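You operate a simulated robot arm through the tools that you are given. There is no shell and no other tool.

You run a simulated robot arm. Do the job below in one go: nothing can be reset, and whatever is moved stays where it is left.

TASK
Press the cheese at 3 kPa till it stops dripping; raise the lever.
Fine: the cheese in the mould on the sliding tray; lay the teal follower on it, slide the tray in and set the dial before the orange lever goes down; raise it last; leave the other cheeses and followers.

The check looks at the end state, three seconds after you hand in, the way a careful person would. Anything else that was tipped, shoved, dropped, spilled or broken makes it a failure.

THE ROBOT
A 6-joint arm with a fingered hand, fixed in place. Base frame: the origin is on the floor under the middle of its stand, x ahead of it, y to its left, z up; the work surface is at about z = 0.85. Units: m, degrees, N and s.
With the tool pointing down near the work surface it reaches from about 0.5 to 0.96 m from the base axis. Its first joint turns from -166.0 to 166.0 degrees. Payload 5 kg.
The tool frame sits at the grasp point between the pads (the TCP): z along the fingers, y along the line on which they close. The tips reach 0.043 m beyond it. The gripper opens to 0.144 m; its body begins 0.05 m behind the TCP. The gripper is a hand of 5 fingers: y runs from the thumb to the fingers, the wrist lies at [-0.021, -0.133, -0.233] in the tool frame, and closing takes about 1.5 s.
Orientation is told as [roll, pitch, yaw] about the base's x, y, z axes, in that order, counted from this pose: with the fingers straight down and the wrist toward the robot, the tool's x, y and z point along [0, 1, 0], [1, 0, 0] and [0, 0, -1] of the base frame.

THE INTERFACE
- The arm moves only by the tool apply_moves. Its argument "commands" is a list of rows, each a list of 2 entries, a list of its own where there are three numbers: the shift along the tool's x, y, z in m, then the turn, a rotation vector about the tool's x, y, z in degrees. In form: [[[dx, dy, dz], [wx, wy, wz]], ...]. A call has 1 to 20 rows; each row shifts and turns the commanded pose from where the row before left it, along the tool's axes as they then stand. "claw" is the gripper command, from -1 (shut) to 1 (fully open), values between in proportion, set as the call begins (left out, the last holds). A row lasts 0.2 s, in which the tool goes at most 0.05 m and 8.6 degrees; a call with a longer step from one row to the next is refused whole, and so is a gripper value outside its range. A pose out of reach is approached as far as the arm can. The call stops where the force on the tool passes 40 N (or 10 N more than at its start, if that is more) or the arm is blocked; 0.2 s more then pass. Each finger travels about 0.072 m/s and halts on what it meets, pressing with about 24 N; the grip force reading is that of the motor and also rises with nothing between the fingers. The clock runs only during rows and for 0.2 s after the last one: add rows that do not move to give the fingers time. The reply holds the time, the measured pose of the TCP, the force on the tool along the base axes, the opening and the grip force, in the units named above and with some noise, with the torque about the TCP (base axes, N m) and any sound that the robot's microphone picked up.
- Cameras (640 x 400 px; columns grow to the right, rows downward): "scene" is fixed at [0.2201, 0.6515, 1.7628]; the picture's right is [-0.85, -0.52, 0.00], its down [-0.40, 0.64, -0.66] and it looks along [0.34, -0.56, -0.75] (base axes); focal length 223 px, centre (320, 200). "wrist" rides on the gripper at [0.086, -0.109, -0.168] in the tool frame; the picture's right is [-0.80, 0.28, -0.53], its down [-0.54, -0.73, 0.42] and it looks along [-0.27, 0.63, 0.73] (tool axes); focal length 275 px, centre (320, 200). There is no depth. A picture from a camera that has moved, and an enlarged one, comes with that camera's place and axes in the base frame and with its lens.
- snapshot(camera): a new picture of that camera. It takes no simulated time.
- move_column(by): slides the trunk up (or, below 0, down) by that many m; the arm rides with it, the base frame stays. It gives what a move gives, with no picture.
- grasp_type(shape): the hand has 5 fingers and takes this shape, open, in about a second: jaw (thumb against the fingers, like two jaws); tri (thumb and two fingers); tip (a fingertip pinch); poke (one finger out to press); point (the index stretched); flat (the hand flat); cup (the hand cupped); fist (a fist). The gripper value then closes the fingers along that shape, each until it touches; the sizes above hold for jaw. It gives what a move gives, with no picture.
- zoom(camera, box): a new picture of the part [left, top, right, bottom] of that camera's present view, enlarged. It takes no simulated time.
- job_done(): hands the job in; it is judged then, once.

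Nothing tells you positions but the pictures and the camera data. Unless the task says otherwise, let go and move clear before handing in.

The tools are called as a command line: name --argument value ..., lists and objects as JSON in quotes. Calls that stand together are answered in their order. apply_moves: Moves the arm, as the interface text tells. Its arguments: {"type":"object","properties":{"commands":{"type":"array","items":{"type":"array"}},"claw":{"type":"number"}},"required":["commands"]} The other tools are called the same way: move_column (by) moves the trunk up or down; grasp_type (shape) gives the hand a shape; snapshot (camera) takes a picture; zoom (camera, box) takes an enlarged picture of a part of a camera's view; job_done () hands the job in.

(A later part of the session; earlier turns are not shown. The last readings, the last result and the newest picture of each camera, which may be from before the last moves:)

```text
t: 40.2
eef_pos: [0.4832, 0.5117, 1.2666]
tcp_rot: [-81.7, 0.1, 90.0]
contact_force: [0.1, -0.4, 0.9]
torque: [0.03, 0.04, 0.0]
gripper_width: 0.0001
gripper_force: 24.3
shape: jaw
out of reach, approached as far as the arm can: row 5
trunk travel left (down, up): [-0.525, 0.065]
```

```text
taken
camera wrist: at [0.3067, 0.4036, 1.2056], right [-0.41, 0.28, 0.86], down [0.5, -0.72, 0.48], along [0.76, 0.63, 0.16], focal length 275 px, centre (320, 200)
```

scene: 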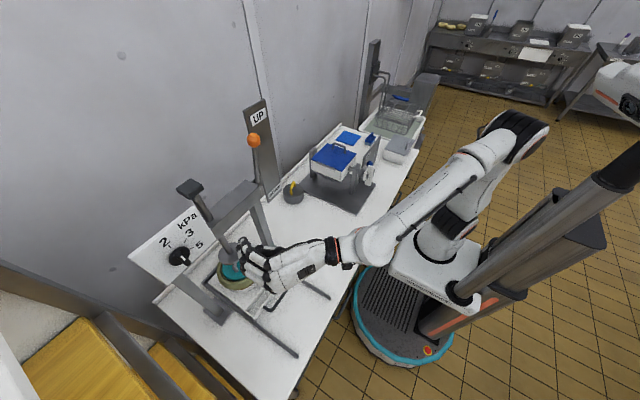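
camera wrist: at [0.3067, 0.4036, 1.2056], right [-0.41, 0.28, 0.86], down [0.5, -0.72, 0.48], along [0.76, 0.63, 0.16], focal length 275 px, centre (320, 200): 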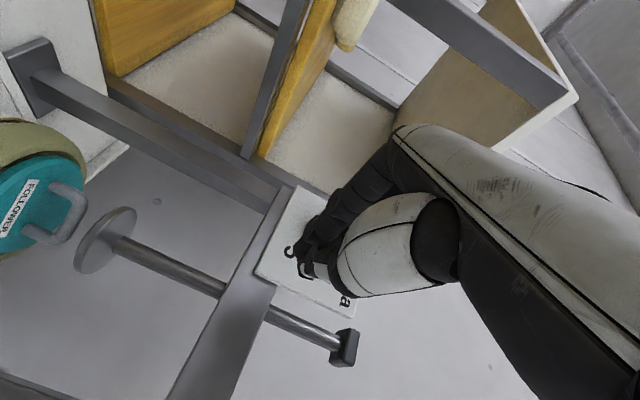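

The hand points forward with the jaw horizontal and an 8° downward tilt. I'll level it, open partly and line up in front of the knob, about 10 cm off the panel.

apply_moves --commands '[[[0, 0, 0], [0, -8.3, 0]], [[-0.007, 0.034, 0.0], [0, 0, 0]], [[-0.007, 0.034, 0.0], [0, 0, 0]], [[-0.006, 0.033, 0.0], [0, 0, 0]], [[0, 0, 0], [0, 0, 0]], [[0, 0, 0], [0, 0, 0]]]' --claw 0.1

snapshot --camera "scene"

snapshot --camera "wrist"

```text
t: 41.6
eef_pos: [0.4854, 0.6128, 1.285]
tcp_rot: [-89.9, -0.1, 90.1]
contact_force: [0.0, -0.3, 0.7]
torque: [0.02, 0.03, -0.02]
gripper_width: 0.0789
gripper_force: 0.1
shape: jaw
trunk travel left (down, up): [-0.525, 0.065]
```

```text
taken
```

scene: 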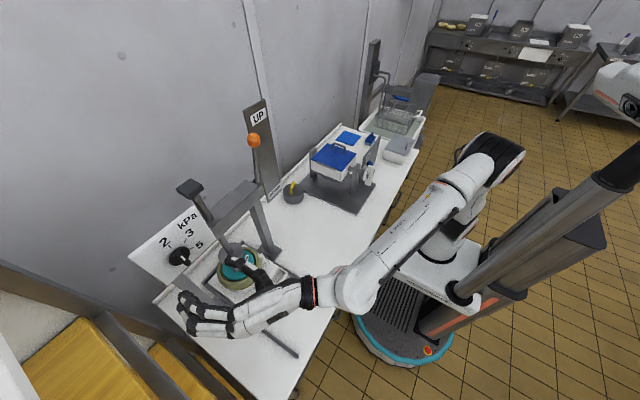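

```text
taken
camera wrist: at [0.3184, 0.5051, 1.1998], right [-0.53, 0.28, 0.8], down [0.42, -0.73, 0.54], along [0.73, 0.63, 0.27], focal length 275 px, centre (320, 200)
```

wrist: 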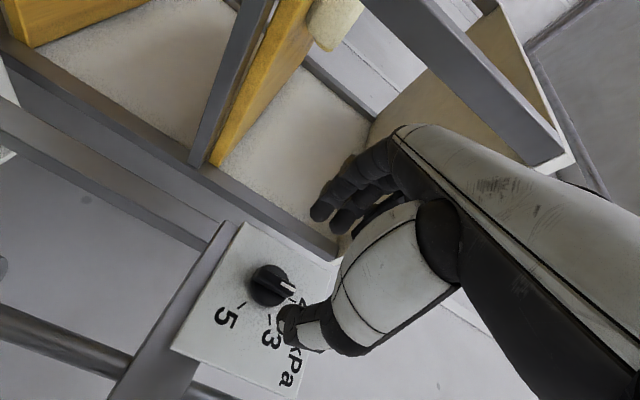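

The knob is visible between thumb and fingers. I'll zoom to refine its position relative to the hand.

zoom --camera "wrist" --box '[160, 200, 352, 400]'

zoom --camera "wrist" --box '[233, 258, 313, 308]'

zoom --camera "scene" --box '[130, 200, 290, 350]'

```text
2.00 times, centred on (256, 300) of wrist
camera zoom: at [0.3184, 0.5051, 1.1998], right [-0.53, 0.28, 0.8], down [0.42, -0.73, 0.54], along [0.73, 0.63, 0.27], focal length 551 px, centre (448, 0)
```

zoom: 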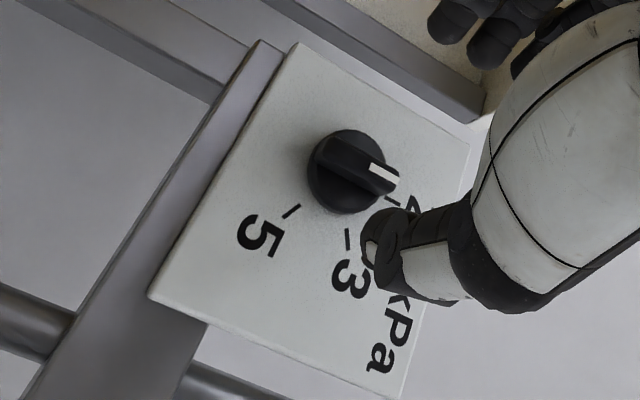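

```text
8.00 times, centred on (273, 283) of wrist
camera zoom: at [0.3184, 0.5051, 1.1998], right [-0.53, 0.28, 0.8], down [0.42, -0.73, 0.54], along [0.73, 0.63, 0.27], focal length 2202 px, centre (696, -464)
```

zoom: 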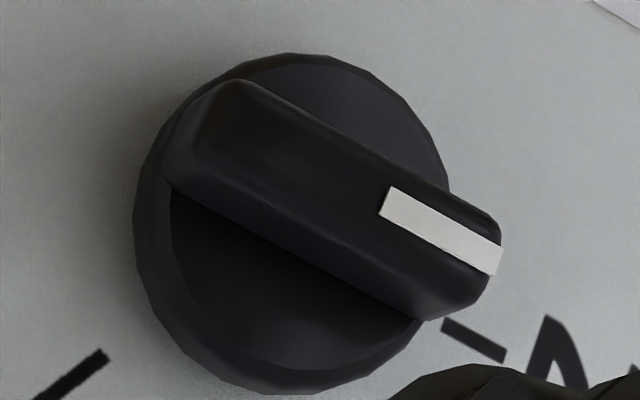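

```text
2.67 times, centred on (210, 275) of scene
camera zoom: at [0.2201, 0.6515, 1.7628], right [-0.85, -0.52, 0.0], down [-0.4, 0.64, -0.66], along [0.34, -0.56, -0.75], focal length 595 px, centre (613, 0)
```

zoom: 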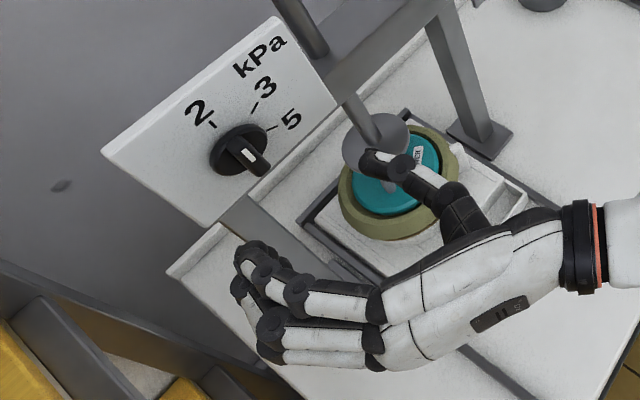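

The panel plane refines to x ≈ 0.632, with the knob axis near (0.616, 1.292) and the bar front near x ≈ 0.614. I'll shift to line up and come closer.

apply_moves --commands '[[[-0.0072, 0.004, 0.0], [0, 0, 0]], [[0, 0, 0.025], [0, 0, 0]], [[0, 0, 0.025], [0, 0, 0]], [[0, 0, 0], [0, 0, 0]]]' --claw -0.2

zoom --camera "wrist" --box '[200, 180, 392, 340]'

zoom --camera "scene" --box '[130, 200, 290, 330]'

```text
t: 42.6
eef_pos: [0.5349, 0.6165, 1.2936]
tcp_rot: [-90.0, 0.0, 90.0]
contact_force: [0.6, -0.1, -0.7]
torque: [0.03, -0.01, 0.02]
gripper_width: 0.0581
gripper_force: 0.0
shape: jaw
trunk travel left (down, up): [-0.525, 0.065]
```

```text
2.50 times, centred on (296, 260) of wrist
camera zoom: at [0.3681, 0.5084, 1.2075], right [-0.53, 0.28, 0.8], down [0.42, -0.73, 0.54], along [0.73, 0.63, 0.27], focal length 688 px, centre (380, 50)
```

zoom: 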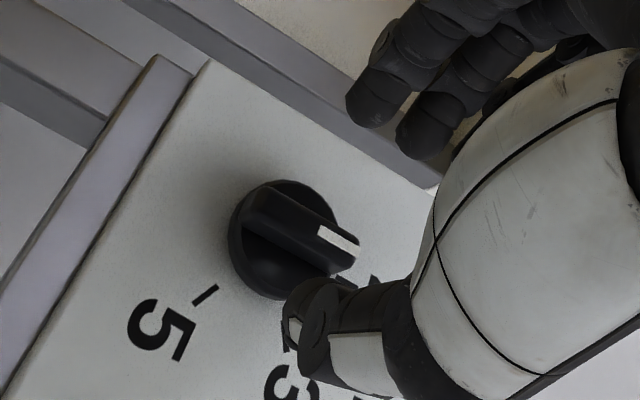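

```text
3.08 times, centred on (210, 265) of scene
camera zoom: at [0.2201, 0.6515, 1.7628], right [-0.85, -0.52, 0.0], down [-0.4, 0.64, -0.66], along [0.34, -0.56, -0.75], focal length 686 px, centre (658, 0)
```

zoom: 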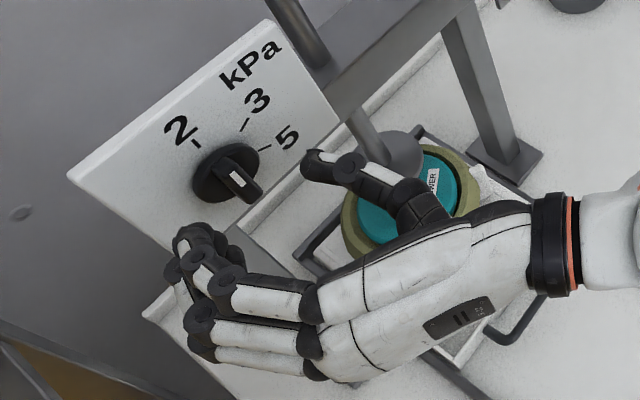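

The knob axis is about 3–4 mm toward +y of the grasp axis. I'll correct and advance to just short of the knob.

apply_moves --commands '[[[0, 0.0035, 0.0], [0, 0, 0]], [[0, 0, 0.015], [0, 0, 0]], [[0, 0, 0.013], [0, 0, 0]], [[0, 0, 0], [0, 0, 0]]]'

zoom --camera "wrist" --box '[220, 160, 412, 320]'

zoom --camera "scene" --box '[130, 200, 258, 300]'

```text
t: 43.6
eef_pos: [0.5618, 0.6205, 1.2928]
tcp_rot: [-90.0, 0.0, 90.0]
contact_force: [0.6, -0.5, 0.8]
torque: [-0.02, 0.04, 0.03]
gripper_width: 0.0583
gripper_force: 0.0
shape: jaw
trunk travel left (down, up): [-0.525, 0.065]
```

```text
2.50 times, centred on (316, 240) of wrist
camera zoom: at [0.3958, 0.5119, 1.207], right [-0.53, 0.28, 0.8], down [0.42, -0.73, 0.54], along [0.73, 0.63, 0.27], focal length 688 px, centre (330, 100)
```

zoom: 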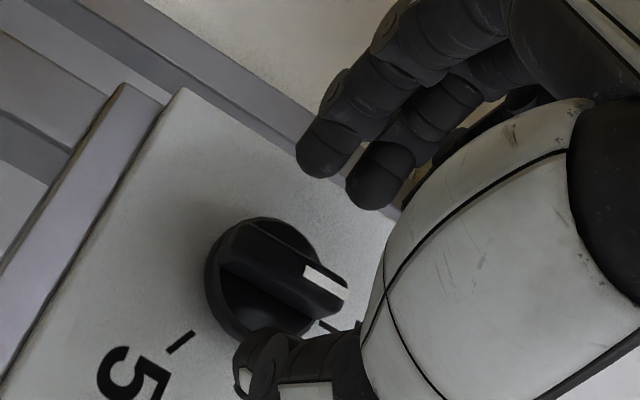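

```text
4.00 times, centred on (194, 250) of scene
camera zoom: at [0.2201, 0.6515, 1.7628], right [-0.85, -0.52, 0.0], down [-0.4, 0.64, -0.66], along [0.34, -0.56, -0.75], focal length 892 px, centre (824, 0)
```

zoom: 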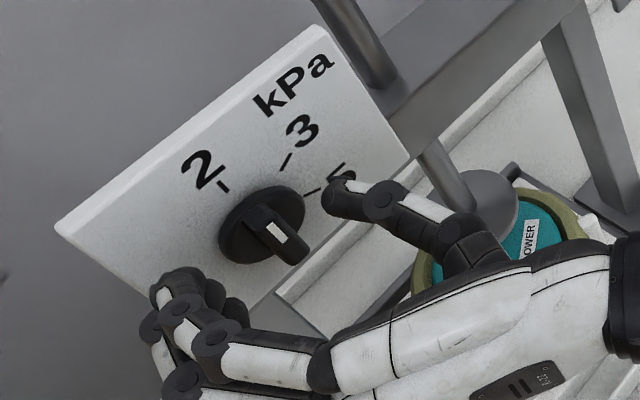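

The knob is now centred between thumb and fingers within about 2 mm. I'll advance the last 15 mm gently.

apply_moves --commands '[[[0, 0.001, 0.006], [0, 0, 0]], [[0, 0, 0.005], [0, 0, 0]], [[0, 0, 0.004], [0, 0, 0]], [[0, 0, 0], [0, 0, 0]]]'

zoom --camera "wrist" --box '[220, 160, 412, 320]'

zoom --camera "scene" --box '[130, 200, 258, 300]'

```text
t: 44.6
eef_pos: [0.5767, 0.6219, 1.2928]
tcp_rot: [-90.0, 0.0, 90.0]
contact_force: [-0.4, -0.9, -0.5]
torque: [0.01, -0.02, -0.02]
gripper_width: 0.058
gripper_force: 0.1
shape: jaw
trunk travel left (down, up): [-0.525, 0.065]
```

```text
2.50 times, centred on (316, 240) of wrist
camera zoom: at [0.4103, 0.5132, 1.2073], right [-0.53, 0.28, 0.8], down [0.42, -0.73, 0.54], along [0.73, 0.63, 0.27], focal length 688 px, centre (330, 100)
```

zoom: 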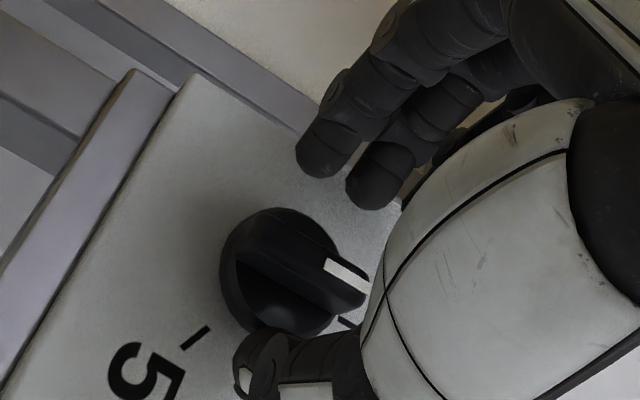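

```text
4.00 times, centred on (194, 250) of scene
camera zoom: at [0.2201, 0.6515, 1.7628], right [-0.85, -0.52, 0.0], down [-0.4, 0.64, -0.66], along [0.34, -0.56, -0.75], focal length 892 px, centre (824, 0)
```

zoom: 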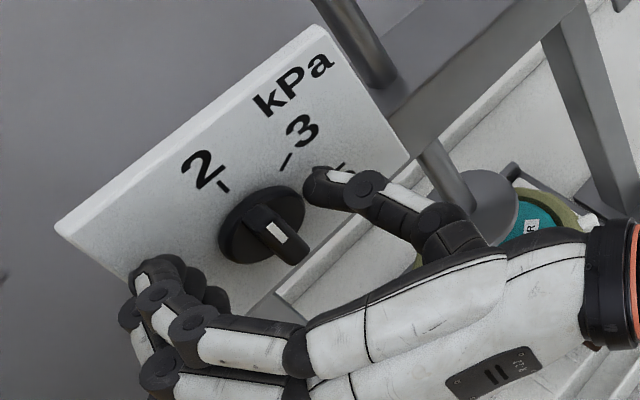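

The fingertips straddle the knob. I'll close on it.

apply_moves --commands '[[[0, 0, 0], [0, 0, 0]], [[0, 0, 0], [0, 0, 0]], [[0, 0, 0], [0, 0, 0]], [[0, 0, 0], [0, 0, 0]], [[0, 0, 0], [0, 0, 0]], [[0, 0, 0], [0, 0, 0]]]' --claw -1

zoom --camera "wrist" --box '[200, 140, 392, 320]'

zoom --camera "scene" --box '[130, 200, 258, 300]'

```text
t: 46.0
eef_pos: [0.5733, 0.6233, 1.2936]
tcp_rot: [-90.0, 0.0, 90.1]
contact_force: [-15.9, 1.5, 1.1]
torque: [0.17, 0.0, 0.2]
gripper_width: 0.0221
gripper_force: 23.7
shape: jaw
trunk travel left (down, up): [-0.525, 0.065]
```

```text
2.22 times, centred on (296, 230) of wrist
camera zoom: at [0.4077, 0.5137, 1.2081], right [-0.54, 0.28, 0.8], down [0.42, -0.72, 0.54], along [0.73, 0.63, 0.27], focal length 612 px, centre (373, 133)
```

zoom: 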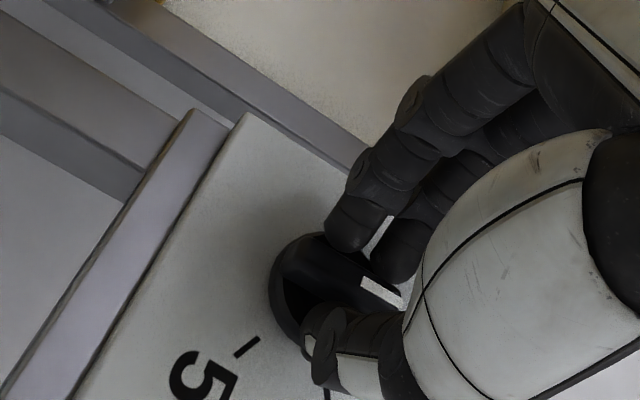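

```text
4.00 times, centred on (194, 250) of scene
camera zoom: at [0.2201, 0.6515, 1.7628], right [-0.85, -0.52, 0.0], down [-0.4, 0.64, -0.66], along [0.34, -0.56, -0.75], focal length 892 px, centre (824, 0)
```

zoom: 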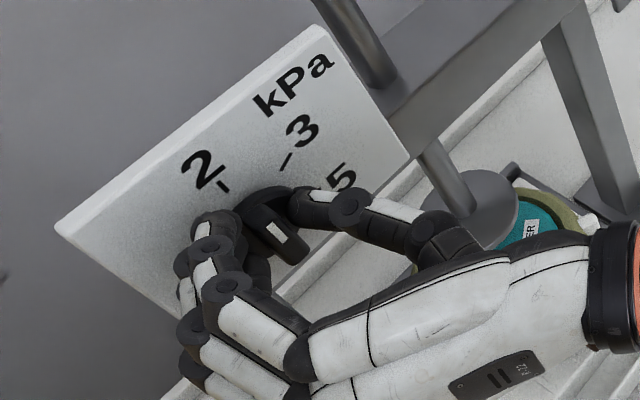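

The bar is gripped at 22 mm, with the tips pressing lightly on the knob base (16 N). I'll ease back 3 mm and begin turning clockwise.

apply_moves --commands '[[[0, 0, -0.003], [0, 0, 0]], [[0, 0, 0], [0, 0, 5]], [[0, 0, 0], [0, 0, 5]], [[0, 0, 0], [0, 0, 5]], [[0, 0, 0], [0, 0, 0]]]'

zoom --camera "wrist" --box '[200, 140, 392, 320]'

zoom --camera "scene" --box '[130, 200, 258, 300]'

```text
t: 47.2
eef_pos: [0.5737, 0.6207, 1.2942]
tcp_rot: [-90.1, -15.0, 90.0]
contact_force: [-3.8, 1.9, 6.5]
torque: [-0.05, -0.34, 0.35]
gripper_width: 0.0207
gripper_force: 23.9
shape: jaw
trunk travel left (down, up): [-0.525, 0.065]
```

```text
2.22 times, centred on (296, 230) of wrist
camera zoom: at [0.4071, 0.5391, 1.183], right [-0.54, 0.07, 0.84], down [0.42, -0.84, 0.33], along [0.73, 0.53, 0.42], focal length 612 px, centre (373, 133)
```

zoom: 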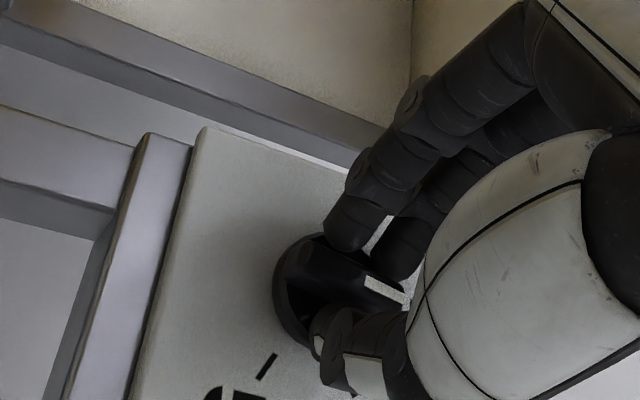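

```text
4.00 times, centred on (194, 250) of scene
camera zoom: at [0.2201, 0.6515, 1.7628], right [-0.85, -0.52, 0.0], down [-0.4, 0.64, -0.66], along [0.34, -0.56, -0.75], focal length 892 px, centre (824, 0)
```

zoom: 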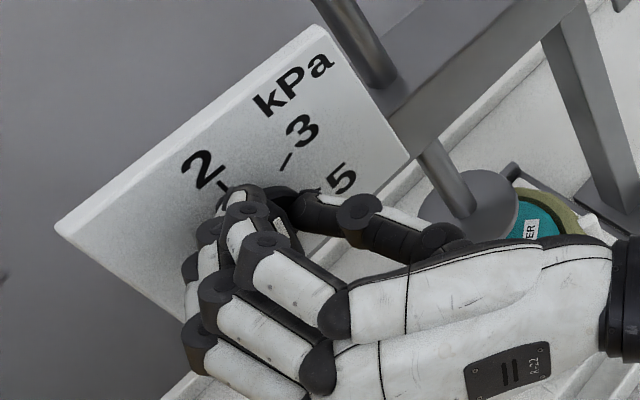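

The knob is turning with the hand: it stays fixed in the grip while the panel rotates in view. I'll continue the remaining turn.

apply_moves --commands '[[[0, 0, 0], [0, 0, 5]], [[0, 0, 0], [0, 0, 5]], [[0, 0, 0], [0, 0, 5]], [[0, 0, 0], [0, 0, 5]], [[0, 0, 0], [0, 0, 5]], [[0, 0, 0], [0, 0, 5]], [[0, 0, 0], [0, 0, 0]]]'

zoom --camera "wrist" --box '[200, 140, 392, 320]'

zoom --camera "scene" --box '[130, 200, 258, 300]'

```text
t: 48.8
eef_pos: [0.5692, 0.6389, 1.3099]
tcp_rot: [-88.1, -45.0, 87.9]
contact_force: [12.3, -28.5, -19.3]
torque: [-0.07, 0.28, -0.55]
gripper_width: 0.0214
gripper_force: 24.6
shape: jaw
out of reach, approached as far as the arm can: row 4, 5, 6
trunk travel left (down, up): [-0.525, 0.065]
```

```text
2.22 times, centred on (296, 230) of wrist
camera zoom: at [0.4003, 0.6252, 1.176], right [-0.52, -0.35, 0.78], down [0.41, -0.9, -0.14], along [0.75, 0.24, 0.62], focal length 612 px, centre (373, 133)
```

zoom: 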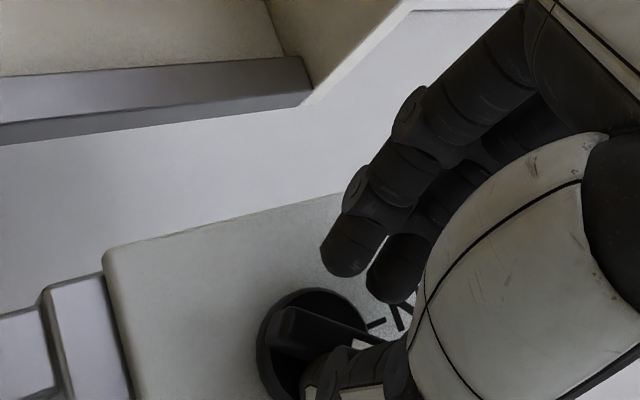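

```text
4.00 times, centred on (194, 250) of scene
camera zoom: at [0.2201, 0.6515, 1.7628], right [-0.85, -0.52, 0.0], down [-0.4, 0.64, -0.66], along [0.34, -0.56, -0.75], focal length 892 px, centre (824, 0)
```

zoom: 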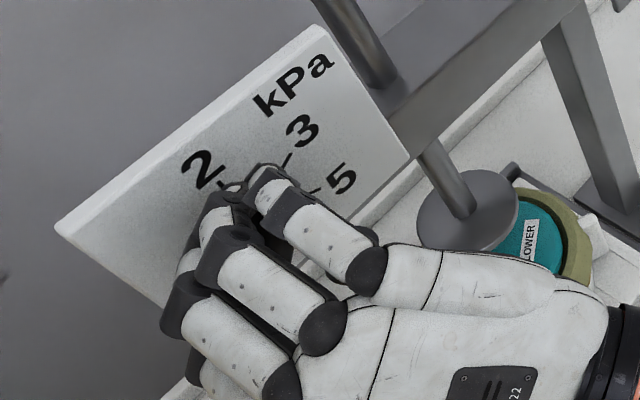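

The arm hit a reach limit and drifted, so the grip is off-centre. I'll open the hand, back straight off and look at where the dial ended up.

apply_moves --commands '[[[0, 0, 0], [0, 0, 0]], [[0, 0, 0], [0, 0, 0]], [[0, 0, 0], [0, 0, 0]], [[0, 0, 0], [0, 0, 0]]]' --claw 0.1

snapshot --camera "wrist"

zoom --camera "scene" --box '[130, 200, 258, 300]'

```text
t: 49.8
eef_pos: [0.569, 0.6402, 1.3138]
tcp_rot: [-88.9, -45.0, 88.5]
contact_force: [0.9, 0.3, -0.1]
torque: [0.01, -0.01, 0.02]
gripper_width: 0.0796
gripper_force: 0.1
shape: jaw
trunk travel left (down, up): [-0.525, 0.065]
```

```text
taken
camera wrist: at [0.3995, 0.6267, 1.178], right [-0.53, -0.35, 0.77], down [0.41, -0.9, -0.13], along [0.74, 0.25, 0.62], focal length 275 px, centre (320, 200)
```

wrist: 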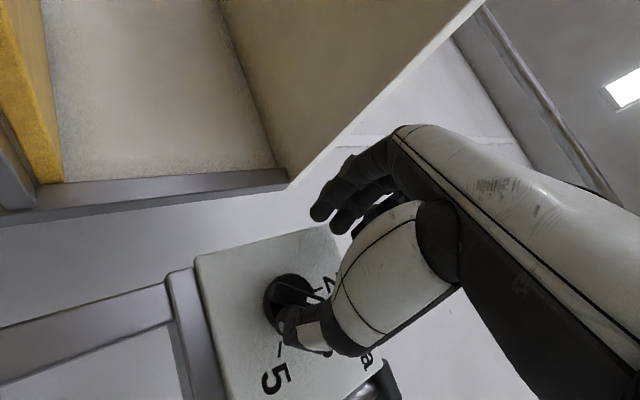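

```text
4.00 times, centred on (194, 250) of scene
camera zoom: at [0.2201, 0.6515, 1.7628], right [-0.85, -0.52, 0.0], down [-0.4, 0.64, -0.66], along [0.34, -0.56, -0.75], focal length 892 px, centre (824, 0)
```

zoom: 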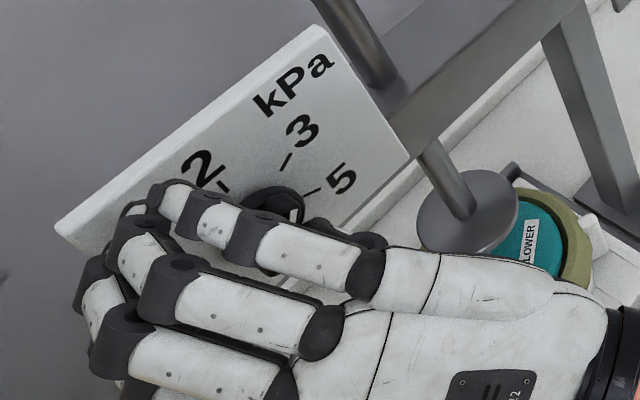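

The hand is open and free of force. I'll back straight off.

apply_moves --commands '[[[0, 0, -0.02], [0, 0, 0]], [[0, 0, -0.03], [0, 0, 0]], [[0, 0, -0.03], [0, 0, 0]], [[0, 0, 0], [0, 0, 0]]]'

snapshot --camera "wrist"

zoom --camera "scene" --box '[130, 200, 258, 300]'

```text
t: 50.8
eef_pos: [0.4852, 0.6419, 1.314]
tcp_rot: [-90.0, -45.0, 89.9]
contact_force: [-0.2, -0.1, -0.6]
torque: [-0.01, -0.01, 0.03]
gripper_width: 0.0793
gripper_force: 0.1
shape: jaw
trunk travel left (down, up): [-0.525, 0.065]
```

```text
taken
camera wrist: at [0.3183, 0.6255, 1.1755], right [-0.53, -0.36, 0.76], down [0.42, -0.9, -0.13], along [0.73, 0.25, 0.63], focal length 275 px, centre (320, 200)
```

wrist: 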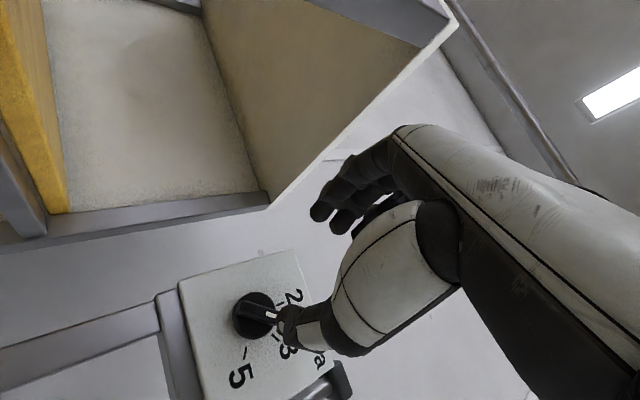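

```text
4.00 times, centred on (194, 250) of scene
camera zoom: at [0.2201, 0.6515, 1.7628], right [-0.85, -0.52, 0.0], down [-0.4, 0.64, -0.66], along [0.34, -0.56, -0.75], focal length 892 px, centre (824, 0)
```

zoom: 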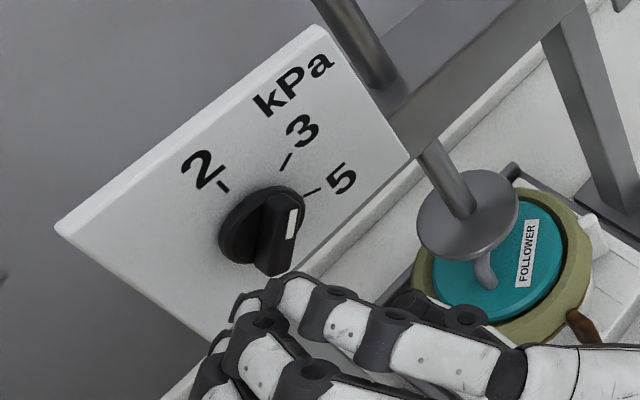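

The dial has turned part way. I'll zoom in to read its angle.

zoom --camera "wrist" --box '[213, 275, 309, 395]'

zoom --camera "scene" --box '[160, 225, 224, 265]'

```text
3.33 times, centred on (261, 335) of wrist
camera zoom: at [0.3183, 0.6255, 1.1755], right [-0.53, -0.36, 0.76], down [0.42, -0.9, -0.13], along [0.73, 0.25, 0.63], focal length 918 px, centre (517, -250)
```

zoom: 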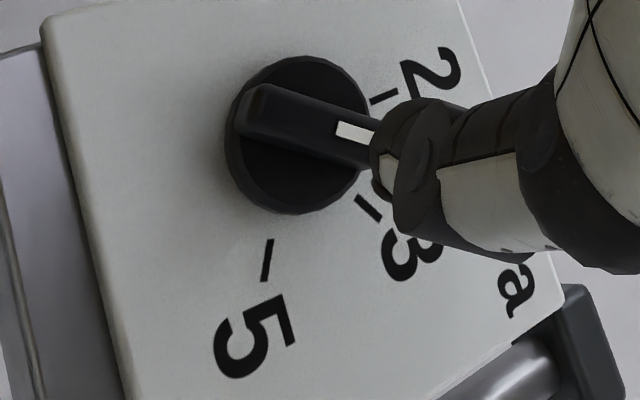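

```text
10.00 times, centred on (192, 245) of scene
camera zoom: at [0.2201, 0.6515, 1.7628], right [-0.85, -0.52, 0.0], down [-0.4, 0.64, -0.66], along [0.34, -0.56, -0.75], focal length 2230 px, centre (1600, -250)
```

zoom: 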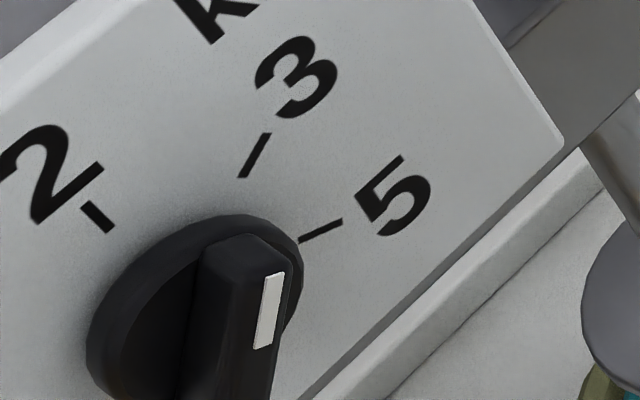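

The knob is at roughly 40°, between 2 and 3, so it needs about 20° more. The reach limit wanted the hand higher relative to the shoulder, so I'll lower the trunk and raise the arm to compensate.

snapshot --camera "scene"

move_column --by -0.12

apply_moves --commands '[[[-0.0283, 0.0283, 0], [0, 0, 0]], [[-0.0283, 0.0283, 0], [0, 0, 0]], [[-0.0283, 0.0283, 0], [0, 0, 0]], [[0, 0, 0], [0, 0, 0]]]'

snapshot --camera "wrist"

snapshot --camera "scene"

```text
taken
```

scene: 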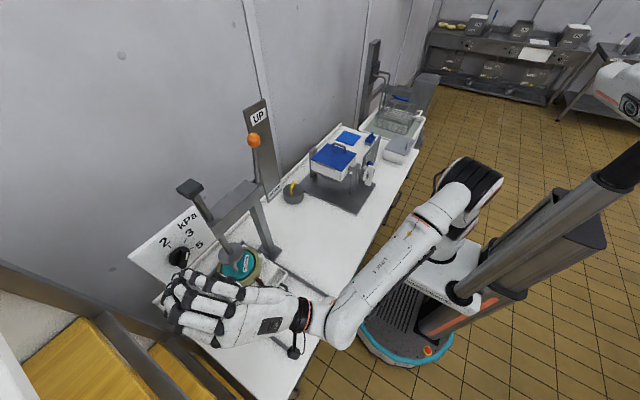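

```text
t: 52.3
eef_pos: [0.4849, 0.6414, 1.1938]
tcp_rot: [-90.0, -45.0, 90.0]
contact_force: [-0.8, -0.4, 1.0]
torque: [0.0, 0.02, -0.02]
gripper_width: 0.0791
gripper_force: 0.1
shape: jaw
trunk travel left (down, up): [-0.405, 0.185]
```

```text
t: 53.3
eef_pos: [0.4854, 0.6413, 1.3131]
tcp_rot: [-90.0, -44.9, 90.0]
contact_force: [0.1, 0.2, 1.7]
torque: [0.0, 0.04, 0.0]
gripper_width: 0.0793
gripper_force: 0.1
shape: jaw
trunk travel left (down, up): [-0.405, 0.185]
```

```text
taken
camera wrist: at [0.3178, 0.6259, 1.1754], right [-0.53, -0.36, 0.76], down [0.42, -0.9, -0.13], along [0.73, 0.25, 0.63], focal length 275 px, centre (320, 200)
```

wrist: 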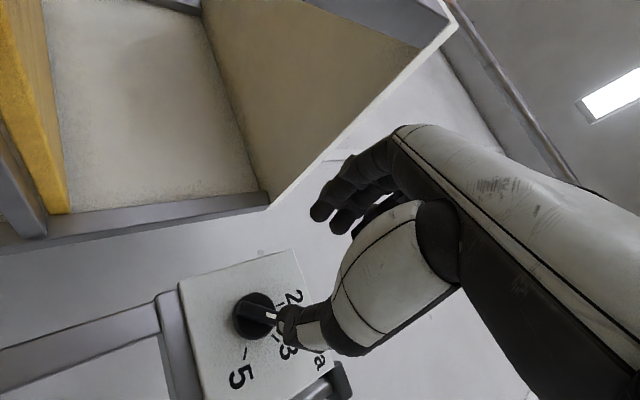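

```text
taken
```

scene: 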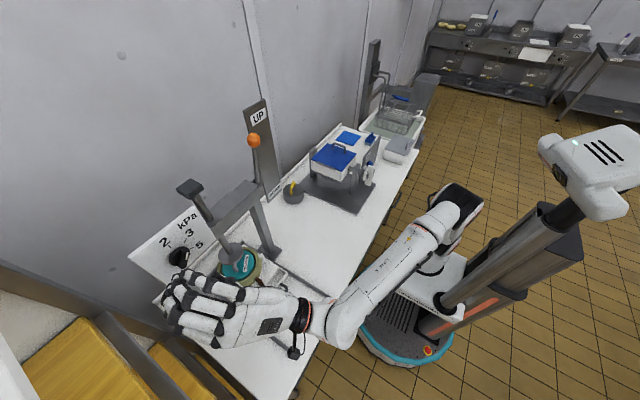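

The trunk is lowered and the hand is back at the same height. I'll move it in front of the knob axis and check that it gets there.

apply_moves --commands '[[[-0.0009, -0.016, 0], [0, 0, 0]], [[0, -0.016, 0], [0, 0, 0]], [[0, 0, 0.025], [0, 0, 0]], [[0, 0, 0.02], [0, 0, 0]], [[0, 0, 0], [0, 0, 0]]]'

snapshot --camera "wrist"

zoom --camera "scene" --box '[130, 200, 258, 300]'

```text
t: 54.5
eef_pos: [0.5294, 0.6183, 1.2918]
tcp_rot: [-90.0, -45.0, 89.9]
contact_force: [1.0, 0.0, -0.1]
torque: [0.02, -0.03, 0.0]
gripper_width: 0.0794
gripper_force: 0.1
shape: jaw
trunk travel left (down, up): [-0.405, 0.185]
```

```text
taken
camera wrist: at [0.3635, 0.6028, 1.1535], right [-0.53, -0.36, 0.76], down [0.42, -0.9, -0.13], along [0.73, 0.25, 0.63], focal length 275 px, centre (320, 200)
```

wrist: 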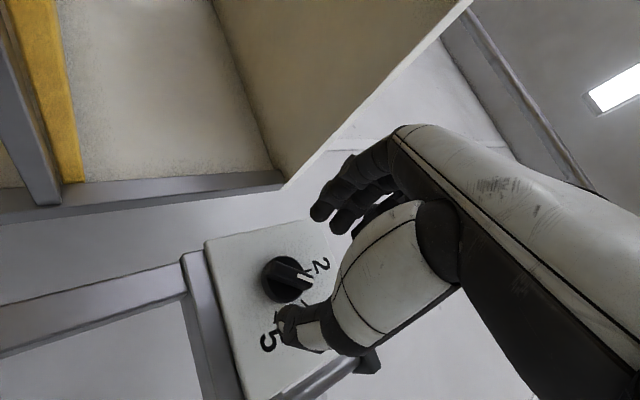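

```text
4.00 times, centred on (194, 250) of scene
camera zoom: at [0.2201, 0.6515, 1.7628], right [-0.85, -0.52, 0.0], down [-0.4, 0.64, -0.66], along [0.34, -0.56, -0.75], focal length 892 px, centre (824, 0)
```

zoom: 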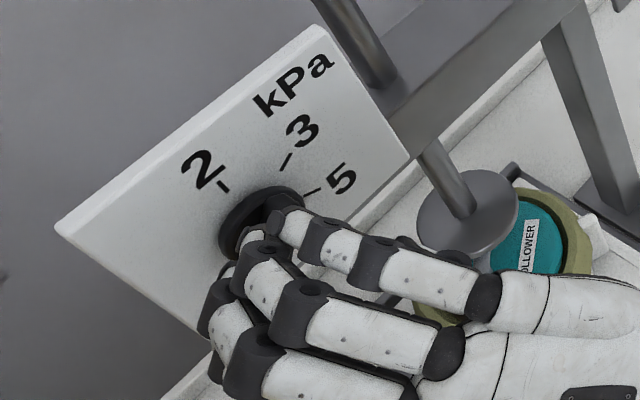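

This pose is now reachable. I'll refine the knob's position relative to the hand.

zoom --camera "wrist" --box '[237, 230, 333, 330]'

```text
4.00 times, centred on (285, 280) of wrist
camera zoom: at [0.3635, 0.6028, 1.1535], right [-0.53, -0.36, 0.76], down [0.42, -0.9, -0.13], along [0.73, 0.25, 0.63], focal length 1101 px, centre (460, -120)
```

zoom: 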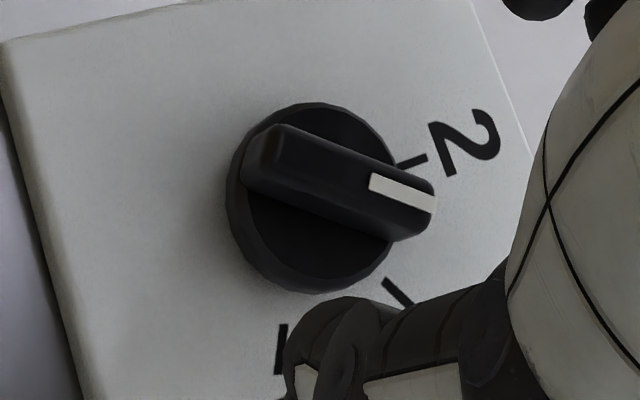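

Comparing views shows a small camera bias, and the true knob axis is about (0.616, 1.287). I'll correct to that, advance and grip again.

apply_moves --commands '[[[0.002, -0.005, 0], [0, 0, 0]], [[0, 0, 0.02], [0, 0, 0]], [[0, 0, 0.014], [0, 0, 0]], [[0, 0, 0.007], [0, 0, 0]], [[0, 0, 0], [0, 0, 0]]]' --claw -0.2

snapshot --camera "wrist"

zoom --camera "wrist" --box '[230, 180, 374, 330]'

zoom --camera "scene" --box '[130, 200, 258, 300]'

```text
t: 55.7
eef_pos: [0.5721, 0.6174, 1.2862]
tcp_rot: [-89.9, -45.0, 90.0]
contact_force: [-0.4, -0.1, -0.2]
torque: [0.03, 0.0, 0.01]
gripper_width: 0.0579
gripper_force: 0.1
shape: jaw
trunk travel left (down, up): [-0.405, 0.185]
```

```text
taken
camera wrist: at [0.4049, 0.6004, 1.1487], right [-0.53, -0.36, 0.76], down [0.42, -0.9, -0.13], along [0.73, 0.25, 0.63], focal length 275 px, centre (320, 200)
```

wrist: 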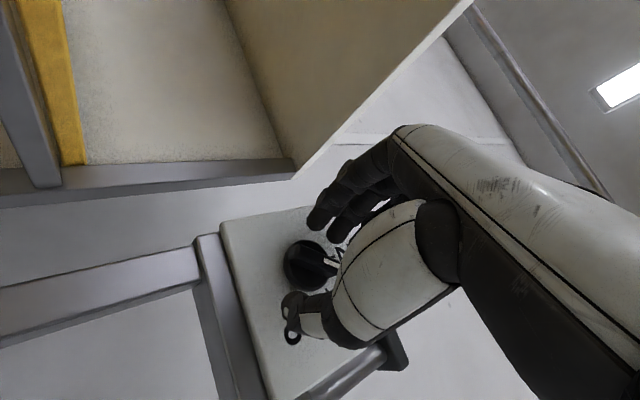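

```text
2.67 times, centred on (302, 255) of wrist
camera zoom: at [0.4049, 0.6004, 1.1487], right [-0.53, -0.36, 0.76], down [0.42, -0.9, -0.13], along [0.73, 0.25, 0.63], focal length 734 px, centre (368, 53)
```

zoom: 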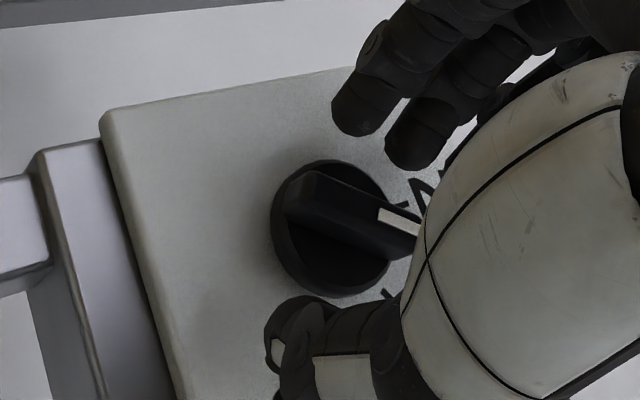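

```text
4.00 times, centred on (194, 250) of scene
camera zoom: at [0.2201, 0.6515, 1.7628], right [-0.85, -0.52, 0.0], down [-0.4, 0.64, -0.66], along [0.34, -0.56, -0.75], focal length 892 px, centre (824, 0)
```

zoom: 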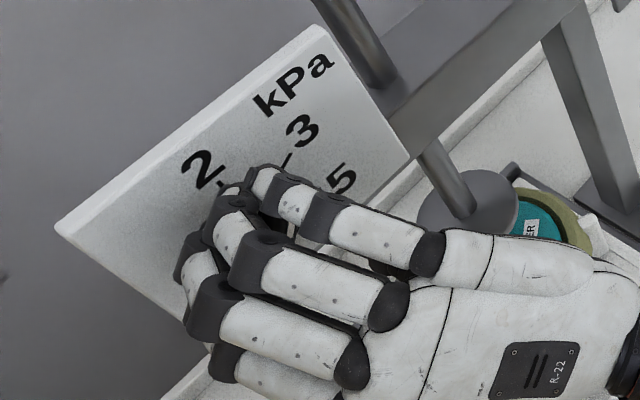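

The knob bar lies midway between fingers and thumb. I'll close on it.

apply_moves --commands '[[[0, 0, 0], [0, 0, 0]], [[0, 0, 0], [0, 0, 0]], [[0, 0, 0], [0, 0, 0]], [[0, 0, 0], [0, 0, 0]], [[0, 0, 0], [0, 0, 0]], [[0, 0, 0], [0, 0, 0]]]' --claw -1

zoom --camera "wrist" --box '[230, 180, 374, 330]'

zoom --camera "scene" --box '[130, 200, 258, 300]'

```text
t: 57.1
eef_pos: [0.5713, 0.6161, 1.2855]
tcp_rot: [-89.9, -45.0, 90.0]
contact_force: [-1.2, -1.8, -1.2]
torque: [0.04, 0.0, 0.04]
gripper_width: 0.0191
gripper_force: 23.9
shape: jaw
trunk travel left (down, up): [-0.405, 0.185]
```

```text
2.67 times, centred on (302, 255) of wrist
camera zoom: at [0.4045, 0.6002, 1.1488], right [-0.53, -0.36, 0.76], down [0.42, -0.9, -0.13], along [0.73, 0.25, 0.63], focal length 734 px, centre (368, 53)
```

zoom: 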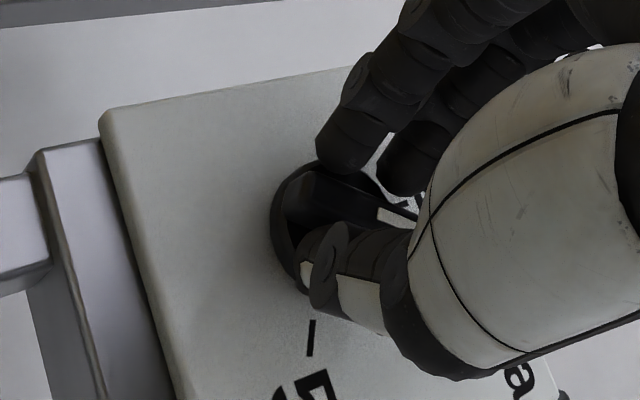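

```text
4.00 times, centred on (194, 250) of scene
camera zoom: at [0.2201, 0.6515, 1.7628], right [-0.85, -0.52, 0.0], down [-0.4, 0.64, -0.66], along [0.34, -0.56, -0.75], focal length 892 px, centre (824, 0)
```

zoom: 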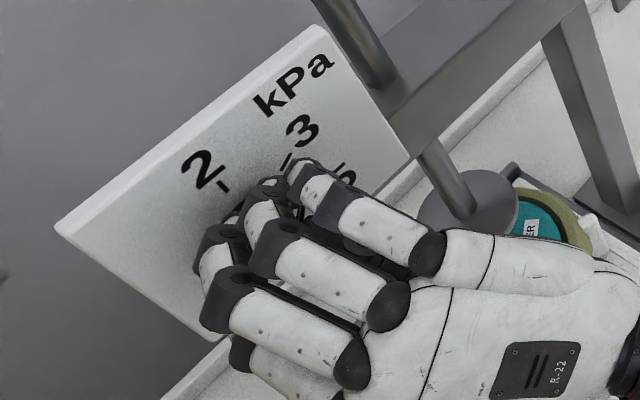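

Gripped cleanly with almost no side load. I'll turn 15° more clockwise, in 5° steps.

apply_moves --commands '[[[0, 0, 0], [0, 0, 5]], [[0, 0, 0], [0, 0, 5]], [[0, 0, 0], [0, 0, 5]], [[0, 0, 0], [0, 0, 0]]]'

zoom --camera "wrist" --box '[230, 180, 374, 330]'

snapshot --camera "scene"

```text
t: 58.1
eef_pos: [0.5717, 0.6152, 1.286]
tcp_rot: [-90.0, -60.0, 90.0]
contact_force: [1.8, 1.0, 1.8]
torque: [-0.02, -0.34, 0.21]
gripper_width: 0.0184
gripper_force: 24.0
shape: jaw
trunk travel left (down, up): [-0.405, 0.185]
```

```text
2.67 times, centred on (302, 255) of wrist
camera zoom: at [0.4043, 0.6366, 1.1495], right [-0.53, -0.55, 0.64], down [0.42, -0.83, -0.36], along [0.73, 0.08, 0.68], focal length 734 px, centre (368, 53)
```

zoom: 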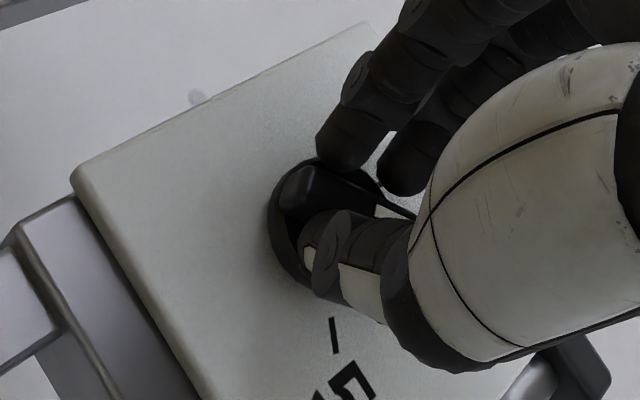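

```text
taken
```

scene: 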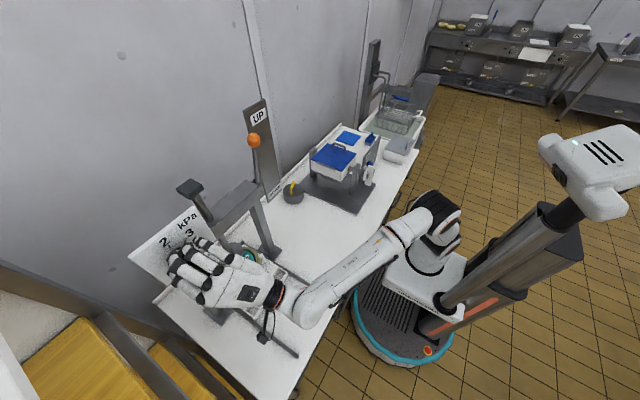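

The hand is at 60°. I'll open and back off a little to read the dial.

apply_moves --commands '[[[0, 0, 0], [0, 0, 0]], [[0, 0, 0], [0, 0, 0]], [[0, 0, 0], [0, 0, 0]], [[0, 0, 0], [0, 0, 0]], [[0, 0, -0.02], [0, 0, 0]], [[0, 0, -0.02], [0, 0, 0]], [[0, 0, -0.02], [0, 0, 0]], [[0, 0, 0], [0, 0, 0]]]' --claw 0.1

snapshot --camera "wrist"

zoom --camera "wrist" --box '[203, 260, 331, 390]'

zoom --camera "scene" --box '[160, 215, 224, 275]'

```text
t: 59.9
eef_pos: [0.5105, 0.6165, 1.2875]
tcp_rot: [-90.0, -59.9, 90.0]
contact_force: [-0.1, -0.5, 0.6]
torque: [0.02, 0.03, 0.03]
gripper_width: 0.0787
gripper_force: 0.0
shape: jaw
trunk travel left (down, up): [-0.405, 0.185]
```

```text
taken
camera wrist: at [0.344, 0.6363, 1.1496], right [-0.53, -0.55, 0.64], down [0.42, -0.83, -0.36], along [0.73, 0.08, 0.68], focal length 275 px, centre (320, 200)
```

wrist: 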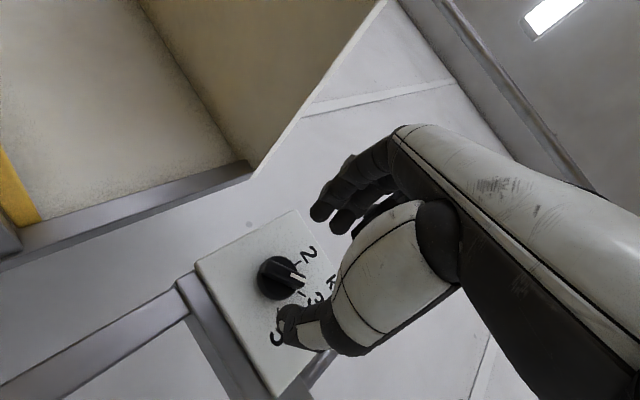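

```text
3.08 times, centred on (267, 325) of wrist
camera zoom: at [0.344, 0.6363, 1.1496], right [-0.53, -0.55, 0.64], down [0.42, -0.83, -0.36], along [0.73, 0.08, 0.68], focal length 847 px, centre (483, -185)
```

zoom: 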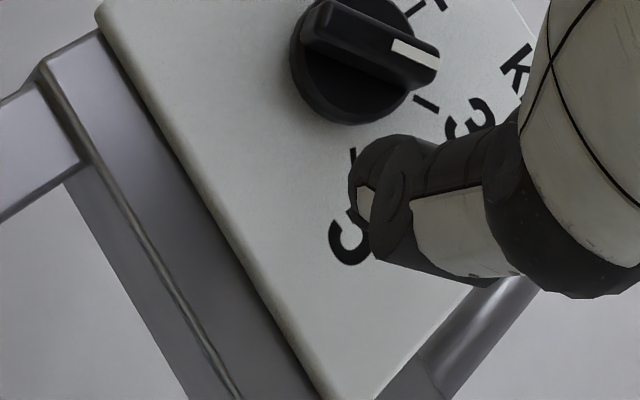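

```text
6.67 times, centred on (192, 245) of scene
camera zoom: at [0.2201, 0.6515, 1.7628], right [-0.85, -0.52, 0.0], down [-0.4, 0.64, -0.66], along [0.34, -0.56, -0.75], focal length 1487 px, centre (1173, -100)
```

zoom: 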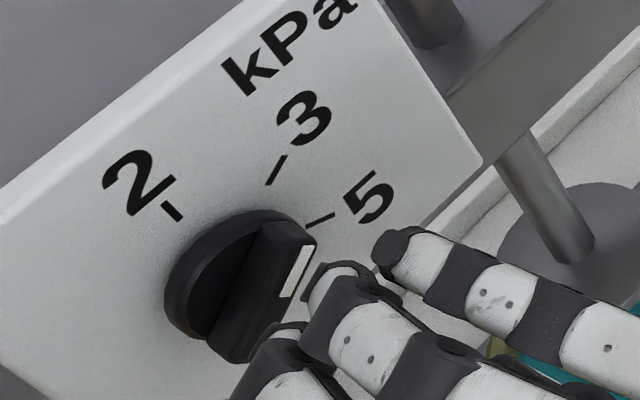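

I'll zoom right onto the knob to compare its pointer with the ticks.

zoom --camera "wrist" --box '[241, 235, 337, 315]'

```text
5.00 times, centred on (289, 275) of wrist
camera zoom: at [0.344, 0.6363, 1.1496], right [-0.53, -0.55, 0.64], down [0.42, -0.83, -0.36], along [0.73, 0.08, 0.68], focal length 1376 px, centre (475, -175)
```

zoom: 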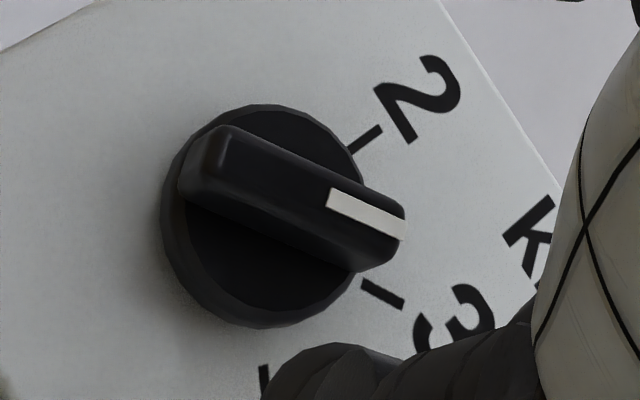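

The pointer reads about 53°, a few degrees short of 3 (60°). I'll re-grip and turn about 8° more.

apply_moves --commands '[[[0, 0, 0.02], [0, 0, 0]], [[0, 0, 0.02], [0, 0, 0]], [[0, 0, 0.014], [0, 0, 0]], [[0, 0, 0.007], [0, 0, 0]], [[0, 0, 0], [0, 0, 0]], [[0, 0, 0], [0, 0, 0]]]' --claw -0.2

zoom --camera "wrist" --box '[230, 180, 374, 330]'

```text
t: 61.3
eef_pos: [0.5717, 0.6147, 1.2871]
tcp_rot: [-90.0, -59.9, 90.1]
contact_force: [0.0, -0.2, -0.3]
torque: [-0.01, -0.01, -0.02]
gripper_width: 0.0581
gripper_force: 0.0
shape: jaw
trunk travel left (down, up): [-0.405, 0.185]
```

```text
2.67 times, centred on (302, 255) of wrist
camera zoom: at [0.4053, 0.6364, 1.1494], right [-0.53, -0.55, 0.64], down [0.42, -0.83, -0.36], along [0.73, 0.08, 0.68], focal length 734 px, centre (368, 53)
```

zoom: 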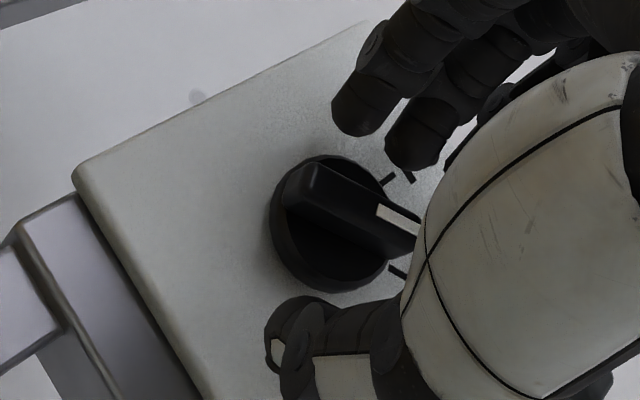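

Aligned as before. I'll close and turn 8° more.

apply_moves --commands '[[[0, 0, 0], [0, 0, 0]], [[0, 0, 0], [0, 0, 0]], [[0, 0, 0], [0, 0, 0]], [[0, 0, 0], [0, 0, 0]], [[0, 0, 0], [0, 0, 0]], [[0, 0, 0], [0, 0, 0]], [[0, 0, 0], [0, 0, 4]], [[0, 0, 0], [0, 0, 4]], [[0, 0, 0], [0, 0, 0]]]' --claw -1

apply_moves --commands '[[[0, 0, 0], [0, 0, 0]], [[0, 0, 0], [0, 0, 0]], [[0, 0, 0], [0, 0, 0]], [[0, 0, 0], [0, 0, 0]], [[0, 0, -0.02], [0, 0, 0]], [[0, 0, -0.02], [0, 0, 0]], [[0, 0, -0.02], [0, 0, 0]], [[0, 0, 0], [0, 0, 0]]]' --claw 0.1

zoom --camera "wrist" --box '[241, 235, 337, 315]'

zoom --camera "scene" --box '[160, 215, 224, 275]'

```text
t: 63.3
eef_pos: [0.5714, 0.616, 1.2867]
tcp_rot: [-89.7, -68.0, 89.9]
contact_force: [1.9, 1.4, -1.3]
torque: [0.0, -0.09, 0.17]
gripper_width: 0.0188
gripper_force: 23.5
shape: jaw
trunk travel left (down, up): [-0.405, 0.185]
```

```text
t: 65.1
eef_pos: [0.5131, 0.6171, 1.2871]
tcp_rot: [-89.9, -68.0, 89.9]
contact_force: [-1.0, 0.2, 0.7]
torque: [0.01, 0.02, 0.02]
gripper_width: 0.0786
gripper_force: 0.1
shape: jaw
trunk travel left (down, up): [-0.405, 0.185]
```

```text
5.00 times, centred on (289, 275) of wrist
camera zoom: at [0.345, 0.6552, 1.1532], right [-0.53, -0.63, 0.56], down [0.42, -0.78, -0.47], along [0.73, -0.01, 0.68], focal length 1376 px, centre (475, -175)
```

zoom: 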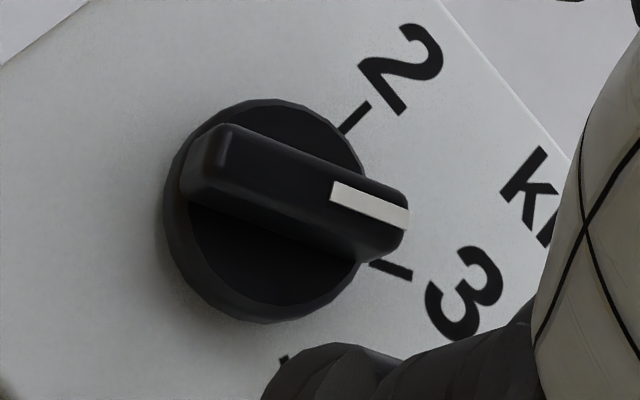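

```text
6.67 times, centred on (192, 245) of scene
camera zoom: at [0.2201, 0.6515, 1.7628], right [-0.85, -0.52, 0.0], down [-0.4, 0.64, -0.66], along [0.34, -0.56, -0.75], focal length 1487 px, centre (1173, -100)
```

zoom: 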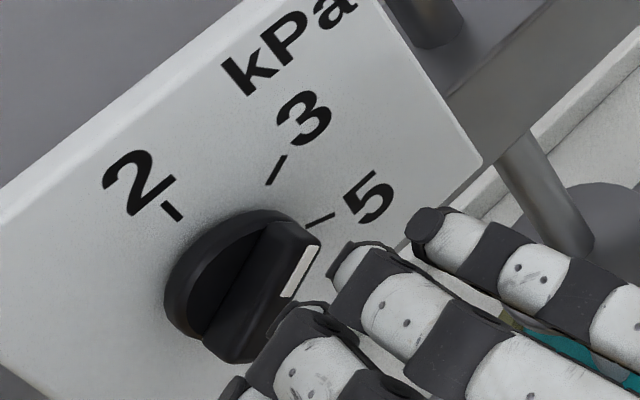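

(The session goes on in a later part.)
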